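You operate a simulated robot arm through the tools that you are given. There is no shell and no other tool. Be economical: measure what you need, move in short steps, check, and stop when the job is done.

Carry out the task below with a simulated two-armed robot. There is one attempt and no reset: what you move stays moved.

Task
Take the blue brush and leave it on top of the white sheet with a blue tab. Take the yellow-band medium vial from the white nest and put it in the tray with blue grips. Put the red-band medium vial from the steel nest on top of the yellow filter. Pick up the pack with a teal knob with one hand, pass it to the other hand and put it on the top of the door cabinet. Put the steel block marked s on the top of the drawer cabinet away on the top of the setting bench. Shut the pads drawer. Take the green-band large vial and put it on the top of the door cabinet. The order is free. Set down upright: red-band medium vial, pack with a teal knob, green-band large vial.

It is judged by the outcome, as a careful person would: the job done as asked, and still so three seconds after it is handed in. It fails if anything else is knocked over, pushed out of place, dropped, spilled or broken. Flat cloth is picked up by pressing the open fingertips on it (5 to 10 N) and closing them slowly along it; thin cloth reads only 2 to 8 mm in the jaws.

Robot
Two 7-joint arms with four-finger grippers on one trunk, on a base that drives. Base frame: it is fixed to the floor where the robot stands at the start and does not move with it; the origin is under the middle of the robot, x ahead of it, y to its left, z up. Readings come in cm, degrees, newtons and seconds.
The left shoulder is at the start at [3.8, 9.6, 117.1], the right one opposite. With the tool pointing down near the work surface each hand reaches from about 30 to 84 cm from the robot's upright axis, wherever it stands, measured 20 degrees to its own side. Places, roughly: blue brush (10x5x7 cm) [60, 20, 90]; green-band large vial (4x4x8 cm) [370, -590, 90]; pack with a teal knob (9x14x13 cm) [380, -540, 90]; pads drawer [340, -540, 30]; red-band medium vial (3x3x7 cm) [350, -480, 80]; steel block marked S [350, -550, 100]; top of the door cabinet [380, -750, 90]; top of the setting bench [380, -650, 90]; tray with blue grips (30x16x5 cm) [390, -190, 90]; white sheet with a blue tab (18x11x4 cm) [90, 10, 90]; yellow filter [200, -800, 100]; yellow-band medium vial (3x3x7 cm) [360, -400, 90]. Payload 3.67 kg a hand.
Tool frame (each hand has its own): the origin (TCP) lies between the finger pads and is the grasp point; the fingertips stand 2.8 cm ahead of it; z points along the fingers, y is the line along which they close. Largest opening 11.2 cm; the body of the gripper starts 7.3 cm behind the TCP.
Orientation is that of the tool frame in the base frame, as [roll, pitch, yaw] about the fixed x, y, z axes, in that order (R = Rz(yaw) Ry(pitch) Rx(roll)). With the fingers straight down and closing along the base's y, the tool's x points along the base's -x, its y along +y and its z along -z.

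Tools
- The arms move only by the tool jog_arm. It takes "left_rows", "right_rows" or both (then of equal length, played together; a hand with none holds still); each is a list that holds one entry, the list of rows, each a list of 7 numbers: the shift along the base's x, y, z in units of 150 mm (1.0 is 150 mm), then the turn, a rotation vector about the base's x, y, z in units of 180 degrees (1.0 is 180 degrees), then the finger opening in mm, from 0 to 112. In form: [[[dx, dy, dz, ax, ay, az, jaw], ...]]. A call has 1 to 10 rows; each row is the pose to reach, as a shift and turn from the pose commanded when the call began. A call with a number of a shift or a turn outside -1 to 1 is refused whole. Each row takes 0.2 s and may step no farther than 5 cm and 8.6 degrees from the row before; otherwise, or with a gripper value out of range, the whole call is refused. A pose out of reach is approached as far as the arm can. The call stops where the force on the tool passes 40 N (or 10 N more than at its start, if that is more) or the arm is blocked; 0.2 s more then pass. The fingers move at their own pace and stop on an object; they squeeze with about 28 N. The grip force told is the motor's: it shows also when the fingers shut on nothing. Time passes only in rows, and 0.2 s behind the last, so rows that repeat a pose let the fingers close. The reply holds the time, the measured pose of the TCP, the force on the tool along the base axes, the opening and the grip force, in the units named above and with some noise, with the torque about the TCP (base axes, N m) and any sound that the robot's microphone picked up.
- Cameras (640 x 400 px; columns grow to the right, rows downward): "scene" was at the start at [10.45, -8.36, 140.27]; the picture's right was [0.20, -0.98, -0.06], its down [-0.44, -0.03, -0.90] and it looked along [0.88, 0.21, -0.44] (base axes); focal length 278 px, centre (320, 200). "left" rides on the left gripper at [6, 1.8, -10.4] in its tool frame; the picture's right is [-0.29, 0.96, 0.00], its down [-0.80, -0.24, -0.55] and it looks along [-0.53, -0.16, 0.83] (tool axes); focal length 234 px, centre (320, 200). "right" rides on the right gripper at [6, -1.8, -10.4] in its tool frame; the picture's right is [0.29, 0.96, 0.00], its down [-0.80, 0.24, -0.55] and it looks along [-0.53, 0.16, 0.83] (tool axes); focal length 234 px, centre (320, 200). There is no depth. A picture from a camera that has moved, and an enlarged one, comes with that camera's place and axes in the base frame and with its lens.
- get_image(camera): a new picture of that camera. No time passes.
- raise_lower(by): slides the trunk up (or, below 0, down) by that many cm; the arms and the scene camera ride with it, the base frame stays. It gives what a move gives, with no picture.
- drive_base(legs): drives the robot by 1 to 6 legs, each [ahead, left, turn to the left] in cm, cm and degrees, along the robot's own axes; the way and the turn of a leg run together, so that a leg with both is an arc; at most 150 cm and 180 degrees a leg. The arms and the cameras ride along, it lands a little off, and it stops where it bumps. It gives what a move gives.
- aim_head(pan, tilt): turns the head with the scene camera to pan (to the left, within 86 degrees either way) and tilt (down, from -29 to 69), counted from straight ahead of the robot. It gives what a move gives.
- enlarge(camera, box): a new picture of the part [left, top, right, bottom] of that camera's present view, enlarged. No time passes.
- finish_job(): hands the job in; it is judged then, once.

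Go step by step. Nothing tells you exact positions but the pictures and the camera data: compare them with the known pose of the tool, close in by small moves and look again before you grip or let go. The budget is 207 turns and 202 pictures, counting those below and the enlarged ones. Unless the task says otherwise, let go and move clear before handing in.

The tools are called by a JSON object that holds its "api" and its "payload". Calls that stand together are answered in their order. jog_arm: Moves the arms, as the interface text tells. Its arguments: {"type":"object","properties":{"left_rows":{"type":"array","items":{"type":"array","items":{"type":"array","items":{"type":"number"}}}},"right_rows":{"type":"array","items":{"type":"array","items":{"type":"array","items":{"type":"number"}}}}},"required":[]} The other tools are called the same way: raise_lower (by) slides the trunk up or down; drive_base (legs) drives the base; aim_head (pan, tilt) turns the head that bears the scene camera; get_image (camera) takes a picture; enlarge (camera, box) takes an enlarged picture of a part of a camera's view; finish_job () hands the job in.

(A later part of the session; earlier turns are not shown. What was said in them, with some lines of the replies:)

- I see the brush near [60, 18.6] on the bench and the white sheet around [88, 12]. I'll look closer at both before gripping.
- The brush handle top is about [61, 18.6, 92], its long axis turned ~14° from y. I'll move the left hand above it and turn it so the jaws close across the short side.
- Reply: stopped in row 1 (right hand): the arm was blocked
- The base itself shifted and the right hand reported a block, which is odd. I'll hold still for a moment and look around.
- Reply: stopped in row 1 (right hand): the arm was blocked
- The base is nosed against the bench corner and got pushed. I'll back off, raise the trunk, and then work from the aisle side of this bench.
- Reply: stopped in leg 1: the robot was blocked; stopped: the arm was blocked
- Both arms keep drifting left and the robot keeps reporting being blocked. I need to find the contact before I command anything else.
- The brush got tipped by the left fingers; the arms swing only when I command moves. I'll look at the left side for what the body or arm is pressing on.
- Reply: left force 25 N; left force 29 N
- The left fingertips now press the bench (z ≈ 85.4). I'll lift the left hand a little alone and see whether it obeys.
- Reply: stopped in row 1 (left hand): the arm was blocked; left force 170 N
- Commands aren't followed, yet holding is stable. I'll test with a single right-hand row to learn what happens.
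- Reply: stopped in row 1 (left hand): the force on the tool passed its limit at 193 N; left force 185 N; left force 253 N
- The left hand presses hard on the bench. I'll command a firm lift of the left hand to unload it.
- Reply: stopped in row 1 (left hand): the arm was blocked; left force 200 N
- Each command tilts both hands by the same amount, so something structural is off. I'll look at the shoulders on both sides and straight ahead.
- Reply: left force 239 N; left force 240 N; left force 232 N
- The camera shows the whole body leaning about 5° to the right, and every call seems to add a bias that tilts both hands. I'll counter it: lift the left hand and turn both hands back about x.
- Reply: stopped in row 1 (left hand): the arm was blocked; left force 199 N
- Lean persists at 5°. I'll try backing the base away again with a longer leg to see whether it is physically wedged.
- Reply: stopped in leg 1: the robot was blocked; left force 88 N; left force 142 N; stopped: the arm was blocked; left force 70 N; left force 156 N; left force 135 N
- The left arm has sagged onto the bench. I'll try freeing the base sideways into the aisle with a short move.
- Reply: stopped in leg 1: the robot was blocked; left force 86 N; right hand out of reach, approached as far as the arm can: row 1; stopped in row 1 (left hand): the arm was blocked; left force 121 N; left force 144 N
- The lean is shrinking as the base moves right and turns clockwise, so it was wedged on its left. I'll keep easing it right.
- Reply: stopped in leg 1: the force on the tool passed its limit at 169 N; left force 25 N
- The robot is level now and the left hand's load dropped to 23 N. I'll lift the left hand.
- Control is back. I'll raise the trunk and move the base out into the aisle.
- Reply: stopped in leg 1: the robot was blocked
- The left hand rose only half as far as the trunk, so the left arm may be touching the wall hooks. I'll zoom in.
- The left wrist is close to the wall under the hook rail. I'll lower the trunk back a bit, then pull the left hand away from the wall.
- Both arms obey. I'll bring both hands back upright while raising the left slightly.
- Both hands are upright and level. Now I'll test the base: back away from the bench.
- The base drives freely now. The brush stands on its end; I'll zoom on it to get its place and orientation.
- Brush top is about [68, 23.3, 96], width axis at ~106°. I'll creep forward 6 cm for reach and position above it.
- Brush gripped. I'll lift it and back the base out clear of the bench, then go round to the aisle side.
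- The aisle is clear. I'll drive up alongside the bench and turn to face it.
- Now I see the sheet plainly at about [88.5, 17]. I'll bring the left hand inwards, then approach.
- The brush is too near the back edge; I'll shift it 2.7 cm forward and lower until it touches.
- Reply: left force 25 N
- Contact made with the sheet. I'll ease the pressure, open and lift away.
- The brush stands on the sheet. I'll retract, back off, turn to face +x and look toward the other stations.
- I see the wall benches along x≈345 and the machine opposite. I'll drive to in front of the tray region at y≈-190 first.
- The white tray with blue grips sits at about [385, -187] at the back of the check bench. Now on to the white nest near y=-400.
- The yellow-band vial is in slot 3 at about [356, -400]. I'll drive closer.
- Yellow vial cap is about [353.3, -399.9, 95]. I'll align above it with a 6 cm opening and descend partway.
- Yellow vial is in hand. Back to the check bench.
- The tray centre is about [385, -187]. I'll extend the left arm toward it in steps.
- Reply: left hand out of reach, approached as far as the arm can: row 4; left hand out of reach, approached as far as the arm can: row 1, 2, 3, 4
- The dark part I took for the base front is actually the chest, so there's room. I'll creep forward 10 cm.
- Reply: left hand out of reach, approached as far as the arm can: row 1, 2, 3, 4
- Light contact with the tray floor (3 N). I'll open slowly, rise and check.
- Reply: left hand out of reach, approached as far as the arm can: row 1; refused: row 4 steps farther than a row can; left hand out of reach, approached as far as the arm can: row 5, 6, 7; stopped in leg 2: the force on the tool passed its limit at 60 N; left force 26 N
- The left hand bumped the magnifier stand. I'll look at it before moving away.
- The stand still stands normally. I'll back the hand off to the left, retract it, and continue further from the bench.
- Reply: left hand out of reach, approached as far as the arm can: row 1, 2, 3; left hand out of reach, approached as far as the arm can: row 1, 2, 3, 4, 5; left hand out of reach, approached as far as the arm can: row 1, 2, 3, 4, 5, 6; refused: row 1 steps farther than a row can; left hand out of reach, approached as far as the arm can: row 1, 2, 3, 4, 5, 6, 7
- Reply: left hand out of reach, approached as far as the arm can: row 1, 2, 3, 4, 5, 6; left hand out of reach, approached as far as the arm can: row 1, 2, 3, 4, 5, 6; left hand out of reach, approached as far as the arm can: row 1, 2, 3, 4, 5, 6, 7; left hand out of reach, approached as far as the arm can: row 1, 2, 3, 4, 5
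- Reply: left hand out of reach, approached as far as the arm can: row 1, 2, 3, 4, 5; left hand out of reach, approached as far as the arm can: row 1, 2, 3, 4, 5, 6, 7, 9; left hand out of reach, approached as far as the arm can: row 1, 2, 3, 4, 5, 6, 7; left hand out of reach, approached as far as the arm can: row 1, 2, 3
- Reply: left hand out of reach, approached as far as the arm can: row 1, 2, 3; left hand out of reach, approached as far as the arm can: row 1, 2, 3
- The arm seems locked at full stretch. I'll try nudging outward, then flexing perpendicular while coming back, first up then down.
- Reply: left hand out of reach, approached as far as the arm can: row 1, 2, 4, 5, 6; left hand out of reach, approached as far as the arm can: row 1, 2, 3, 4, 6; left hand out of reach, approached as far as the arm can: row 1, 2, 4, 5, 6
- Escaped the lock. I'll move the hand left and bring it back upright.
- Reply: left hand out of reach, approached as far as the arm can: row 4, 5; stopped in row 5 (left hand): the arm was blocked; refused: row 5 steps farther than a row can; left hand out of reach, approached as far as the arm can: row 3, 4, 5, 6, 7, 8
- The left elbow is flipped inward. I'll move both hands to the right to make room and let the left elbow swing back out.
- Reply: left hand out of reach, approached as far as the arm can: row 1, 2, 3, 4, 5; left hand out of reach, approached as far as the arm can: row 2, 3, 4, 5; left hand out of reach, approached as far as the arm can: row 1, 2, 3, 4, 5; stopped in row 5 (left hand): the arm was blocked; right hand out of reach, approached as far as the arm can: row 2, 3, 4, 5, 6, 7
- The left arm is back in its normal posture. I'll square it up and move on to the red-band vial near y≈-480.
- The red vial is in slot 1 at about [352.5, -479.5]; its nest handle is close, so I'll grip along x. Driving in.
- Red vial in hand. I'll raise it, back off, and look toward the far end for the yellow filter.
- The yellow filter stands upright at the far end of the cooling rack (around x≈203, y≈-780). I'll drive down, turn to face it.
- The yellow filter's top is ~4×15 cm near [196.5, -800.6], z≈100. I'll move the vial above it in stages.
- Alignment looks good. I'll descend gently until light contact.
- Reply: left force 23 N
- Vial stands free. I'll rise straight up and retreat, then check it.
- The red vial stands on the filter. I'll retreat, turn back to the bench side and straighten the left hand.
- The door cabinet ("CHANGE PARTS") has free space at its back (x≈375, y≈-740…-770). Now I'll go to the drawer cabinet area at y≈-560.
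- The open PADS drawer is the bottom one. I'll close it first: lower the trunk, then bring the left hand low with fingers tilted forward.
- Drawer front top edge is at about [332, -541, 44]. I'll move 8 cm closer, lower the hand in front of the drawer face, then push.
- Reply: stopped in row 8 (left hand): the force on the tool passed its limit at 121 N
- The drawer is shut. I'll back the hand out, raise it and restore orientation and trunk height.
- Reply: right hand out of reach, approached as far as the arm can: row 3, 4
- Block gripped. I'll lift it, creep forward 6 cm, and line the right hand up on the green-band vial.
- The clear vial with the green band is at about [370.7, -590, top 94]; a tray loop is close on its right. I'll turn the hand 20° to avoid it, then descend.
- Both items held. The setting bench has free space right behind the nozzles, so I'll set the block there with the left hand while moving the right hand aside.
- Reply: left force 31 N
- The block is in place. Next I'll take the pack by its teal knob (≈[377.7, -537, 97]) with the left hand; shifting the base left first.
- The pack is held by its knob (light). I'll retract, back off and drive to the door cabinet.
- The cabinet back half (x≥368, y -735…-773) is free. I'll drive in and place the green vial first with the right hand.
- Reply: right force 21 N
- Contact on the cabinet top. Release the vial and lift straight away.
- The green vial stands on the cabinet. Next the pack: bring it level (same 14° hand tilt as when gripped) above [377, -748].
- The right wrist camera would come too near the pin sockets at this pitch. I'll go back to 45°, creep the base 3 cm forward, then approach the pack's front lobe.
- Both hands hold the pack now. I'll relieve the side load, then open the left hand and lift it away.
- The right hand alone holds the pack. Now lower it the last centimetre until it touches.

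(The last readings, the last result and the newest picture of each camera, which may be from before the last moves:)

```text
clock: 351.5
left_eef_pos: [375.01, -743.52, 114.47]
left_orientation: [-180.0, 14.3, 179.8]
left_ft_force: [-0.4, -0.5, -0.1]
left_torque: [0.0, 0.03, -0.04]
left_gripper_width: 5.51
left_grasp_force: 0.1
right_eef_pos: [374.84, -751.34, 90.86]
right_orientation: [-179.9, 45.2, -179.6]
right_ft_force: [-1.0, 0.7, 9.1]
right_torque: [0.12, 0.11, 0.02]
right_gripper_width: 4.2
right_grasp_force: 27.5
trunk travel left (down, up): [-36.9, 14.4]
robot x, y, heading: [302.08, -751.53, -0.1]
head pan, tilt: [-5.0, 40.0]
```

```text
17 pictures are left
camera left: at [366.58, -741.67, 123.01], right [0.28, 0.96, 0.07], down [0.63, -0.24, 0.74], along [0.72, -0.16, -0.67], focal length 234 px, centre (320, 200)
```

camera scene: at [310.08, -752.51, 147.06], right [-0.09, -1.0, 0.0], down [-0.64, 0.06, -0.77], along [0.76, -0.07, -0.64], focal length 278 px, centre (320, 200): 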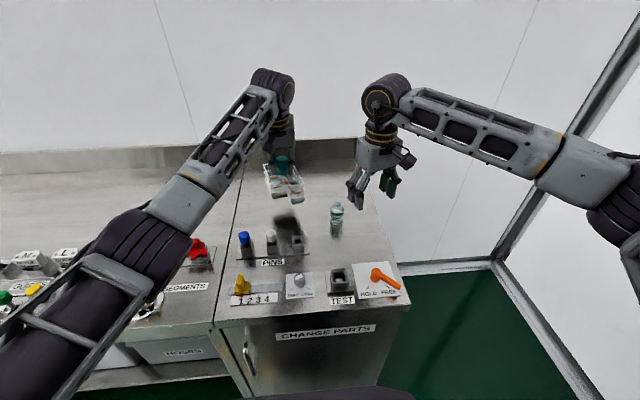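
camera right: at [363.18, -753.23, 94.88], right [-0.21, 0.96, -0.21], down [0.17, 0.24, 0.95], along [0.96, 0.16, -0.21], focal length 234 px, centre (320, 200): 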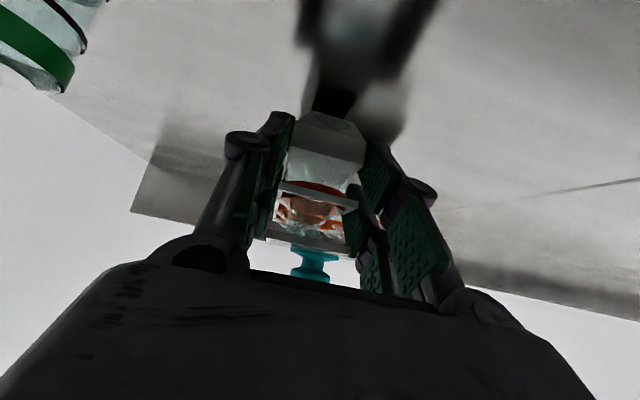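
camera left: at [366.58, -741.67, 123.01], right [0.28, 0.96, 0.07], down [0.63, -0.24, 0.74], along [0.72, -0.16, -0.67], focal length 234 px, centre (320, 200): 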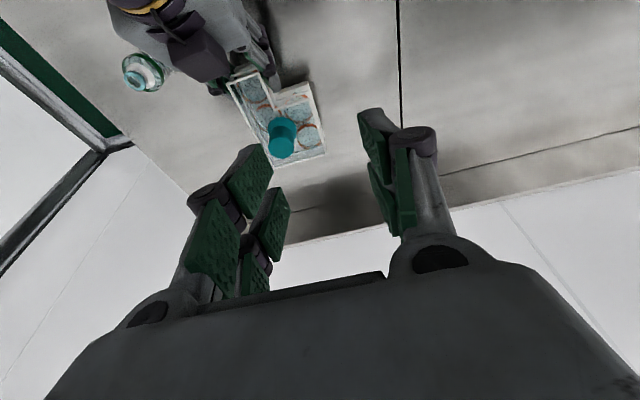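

{"api": "jog_arm", "payload": {"right_rows": [[[0, 0, 0.005, 0, 0, 0, 45], [0, 0, 0.005, 0, 0, 0, 55], [0, 0, 0.005, 0, 0, 0, 65], [0, 0, 0.005, 0, 0, 0, 75]]]}}

{"api": "jog_arm", "payload": {"right_rows": [[[-0.1, 0, 0.1, 0, 0, 0, 75], [-0.25, 0, 0.25, 0, 0, 0, 75], [-0.4, 0, 0.4, 0, 0, 0, 75], [-0.6, 0, 0.6, 0, 0, 0, 75], [-0.8, 0, 0.8, 0, 0, 0, 75]]]}}

{"api": "get_image", "payload": {"camera": "left"}}

{"api": "get_image", "payload": {"camera": "right"}}

```text
clock: 352.5
left_eef_pos: [375.05, -743.49, 114.3]
left_orientation: [180.0, 14.4, 179.9]
left_ft_force: [-1.2, 0.1, -0.9]
left_torque: [-0.01, 0.02, -0.01]
left_gripper_width: 5.5
left_grasp_force: 0.0
right_eef_pos: [374.86, -751.37, 90.73]
right_orientation: [-179.8, 45.0, -179.6]
right_ft_force: [-0.6, -0.2, -0.5]
right_torque: [0.0, 0.02, -0.01]
right_gripper_width: 7.53
right_grasp_force: 0.1
trunk travel left (down, up): [-36.9, 14.4]
robot x, y, heading: [302.3, -751.33, -0.4]
head pan, tilt: [-5.0, 40.0]
```

```text
clock: 353.7
left_eef_pos: [374.99, -743.55, 114.39]
left_orientation: [180.0, 14.5, 179.9]
left_ft_force: [-0.8, 0.3, -1.0]
left_torque: [0.01, -0.05, 0.02]
left_gripper_width: 5.48
left_grasp_force: 0.1
right_eef_pos: [362.68, -751.57, 102.68]
right_orientation: [-179.8, 45.1, -179.6]
right_ft_force: [-1.1, 0.4, 0.3]
right_torque: [0.02, -0.02, 0.02]
right_gripper_width: 7.49
right_grasp_force: 0.0
trunk travel left (down, up): [-36.9, 14.4]
robot x, y, heading: [302.53, -751.82, -0.3]
head pan, tilt: [-5.0, 40.0]
```

```text
16 pictures are left
camera left: at [366.59, -741.72, 123.0], right [0.28, 0.96, 0.07], down [0.63, -0.24, 0.74], along [0.72, -0.16, -0.67], focal length 234 px, centre (320, 200)
```

left: 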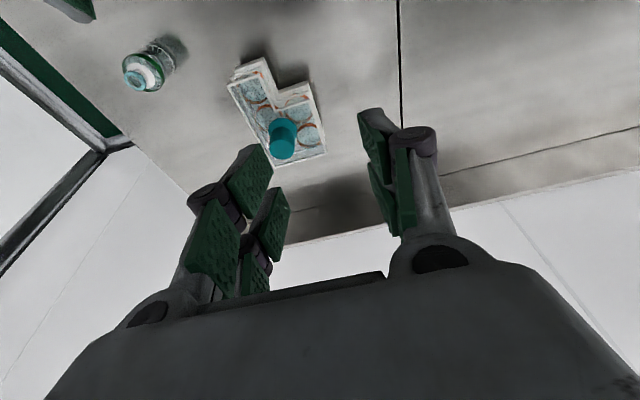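

```text
15 pictures are left
camera right: at [351.11, -753.42, 105.87], right [-0.21, 0.96, -0.21], down [0.17, 0.24, 0.95], along [0.96, 0.16, -0.21], focal length 234 px, centre (320, 200)
```

right: 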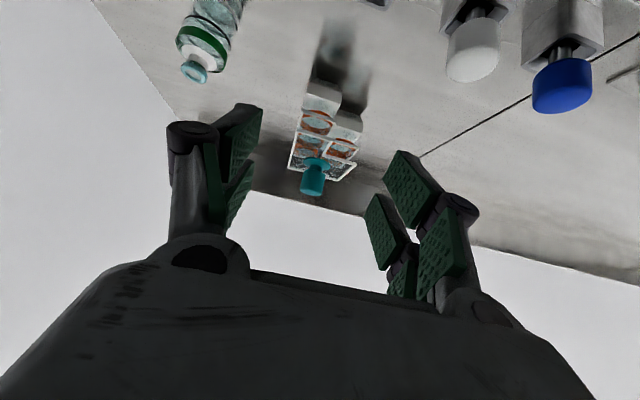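

The pack stands upright with the vial beside it. I'll withdraw both hands, back the base off and take a final look.

{"api": "jog_arm", "payload": {"left_rows": [[[-0.2, 0.05, 0.1, 0, 0, 0, 55], [-0.4, 0.1, 0.15, 0, 0, 0, 55], [-0.6, 0.15, 0.2, 0, 0, 0, 55]]], "right_rows": [[[-0.1, -0.05, 0.2, 0, 0, 0, 75], [-0.25, -0.1, 0.4, 0, 0, 0, 75], [-0.4, -0.15, 0.55, 0, 0, 0, 75]]]}}

{"api": "drive_base", "payload": {"legs": [[-35, 0, 0]]}}

{"api": "get_image", "payload": {"camera": "scene"}}

{"api": "aim_head", "payload": {"pan": 75, "tilt": 22}}

{"api": "get_image", "payload": {"camera": "scene"}}

{"api": "aim_head", "payload": {"pan": -86, "tilt": 22}}

{"api": "get_image", "payload": {"camera": "scene"}}

```text
clock: 354.5
left_eef_pos: [365.85, -741.35, 117.59]
left_orientation: [-179.9, 14.4, 179.9]
left_ft_force: [-0.3, 0.4, 0.5]
left_torque: [0.02, -0.03, 0.02]
left_gripper_width: 5.51
left_grasp_force: 0.0
right_eef_pos: [356.51, -753.57, 111.0]
right_orientation: [-179.8, 45.0, -179.7]
right_ft_force: [0.2, 0.0, 0.8]
right_torque: [0.0, 0.01, 0.0]
right_gripper_width: 7.48
right_grasp_force: 0.1
trunk travel left (down, up): [-36.9, 14.4]
robot x, y, heading: [302.65, -751.44, -0.8]
head pan, tilt: [-5.0, 40.0]
```

```text
clock: 356.8
left_eef_pos: [331.04, -741.25, 117.55]
left_orientation: [-179.9, 14.4, 179.8]
left_ft_force: [-0.8, 0.6, -0.7]
left_torque: [0.03, 0.04, -0.02]
left_gripper_width: 5.5
left_grasp_force: 0.2
right_eef_pos: [321.85, -753.51, 110.86]
right_orientation: [-179.8, 44.9, -179.7]
right_ft_force: [-0.8, -0.3, 0.2]
right_torque: [0.06, 0.04, 0.0]
right_gripper_width: 7.52
right_grasp_force: 0.1
trunk travel left (down, up): [-36.9, 14.4]
robot x, y, heading: [267.51, -751.01, -0.3]
head pan, tilt: [-5.0, 40.0]
```

```text
14 pictures are left
camera scene: at [277.98, -752.23, 147.07], right [-0.1, -1.0, 0.0], down [-0.64, 0.06, -0.77], along [0.76, -0.07, -0.64], focal length 278 px, centre (320, 200)
```

scene: 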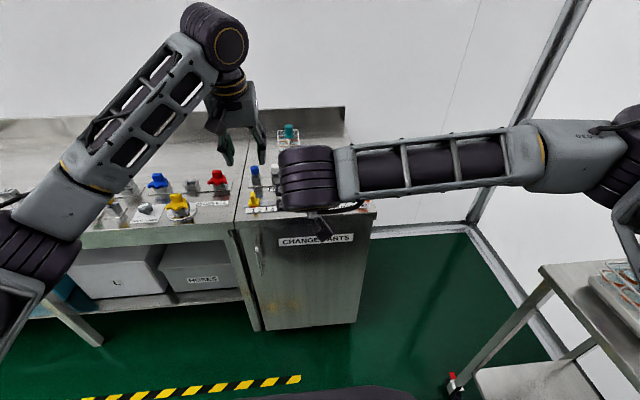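

```text
clock: 358.3
left_eef_pos: [331.07, -741.4, 117.57]
left_orientation: [-180.0, 14.4, 179.7]
left_ft_force: [0.2, -0.1, 0.2]
left_torque: [0.0, 0.05, -0.01]
left_gripper_width: 5.51
left_grasp_force: 0.0
right_eef_pos: [321.81, -753.47, 110.78]
right_orientation: [-179.9, 45.0, -179.7]
right_ft_force: [0.1, 0.1, 0.7]
right_torque: [-0.01, 0.0, -0.01]
right_gripper_width: 7.51
right_grasp_force: 0.0
trunk travel left (down, up): [-36.9, 14.4]
robot x, y, heading: [267.51, -751.23, -0.3]
head pan, tilt: [75.0, 22.0]
```

```text
13 pictures are left
camera scene: at [271.99, -742.48, 149.88], right [0.96, -0.27, 0.0], down [-0.1, -0.36, -0.93], along [0.25, 0.89, -0.37], focal length 278 px, centre (320, 200)
```

scene: 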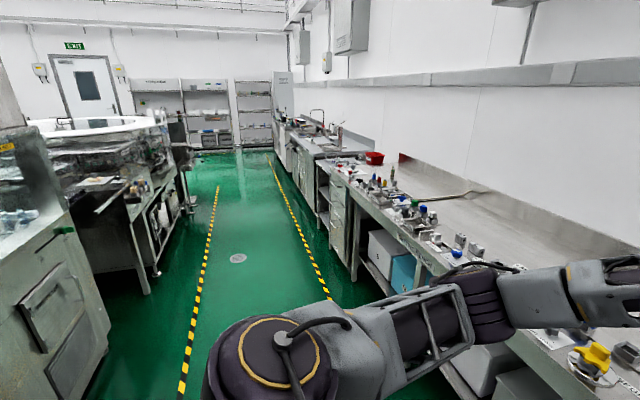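

```text
clock: 360.8
left_eef_pos: [331.08, -741.29, 117.4]
left_orientation: [180.0, 14.4, 179.9]
left_ft_force: [0.8, -0.1, -0.3]
left_torque: [0.0, 0.0, 0.02]
left_gripper_width: 5.52
left_grasp_force: 0.0
right_eef_pos: [321.87, -753.4, 110.79]
right_orientation: [-179.8, 45.0, -179.7]
right_ft_force: [0.6, -0.2, -0.3]
right_torque: [0.0, 0.03, -0.01]
right_gripper_width: 7.49
right_grasp_force: 0.1
trunk travel left (down, up): [-36.9, 14.4]
robot x, y, heading: [267.07, -751.39, -0.7]
head pan, tilt: [-85.9, 22.0]
```

```text
12 pictures are left
camera scene: at [270.07, -760.68, 149.89], right [-1.0, -0.06, 0.0], down [-0.02, 0.37, -0.93], along [0.06, -0.93, -0.37], focal length 278 px, centre (320, 200)
```

scene: 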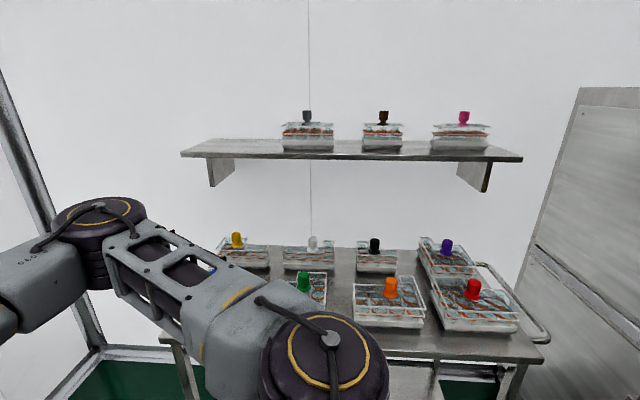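

All is in place as last seen: the pack and green vial stand on the door cabinet, the block is on the setting bench, the drawer is shut, and the other items are where I left them. Handing in.

{"api": "finish_job", "payload": {}}

```text
The job is handed in.
```

I finished all seven parts of the job and handed it in; each placement looked right when I last saw it, but I don't have the judge's verdict.

Three things a judge could count against it:
- **Brush:** it was tipped onto its end early on, when the robot was wedged against the first bench. It is on the sheet standing on end, not bristles down.
- **Magnifier stand:** the left hand bumped it on the check bench (60 N). It stayed standing and did not look moved in the later pictures.
- **Pack:** I passed it from the left hand to the right about 1 cm above the door cabinet, and the right hand then set it down.
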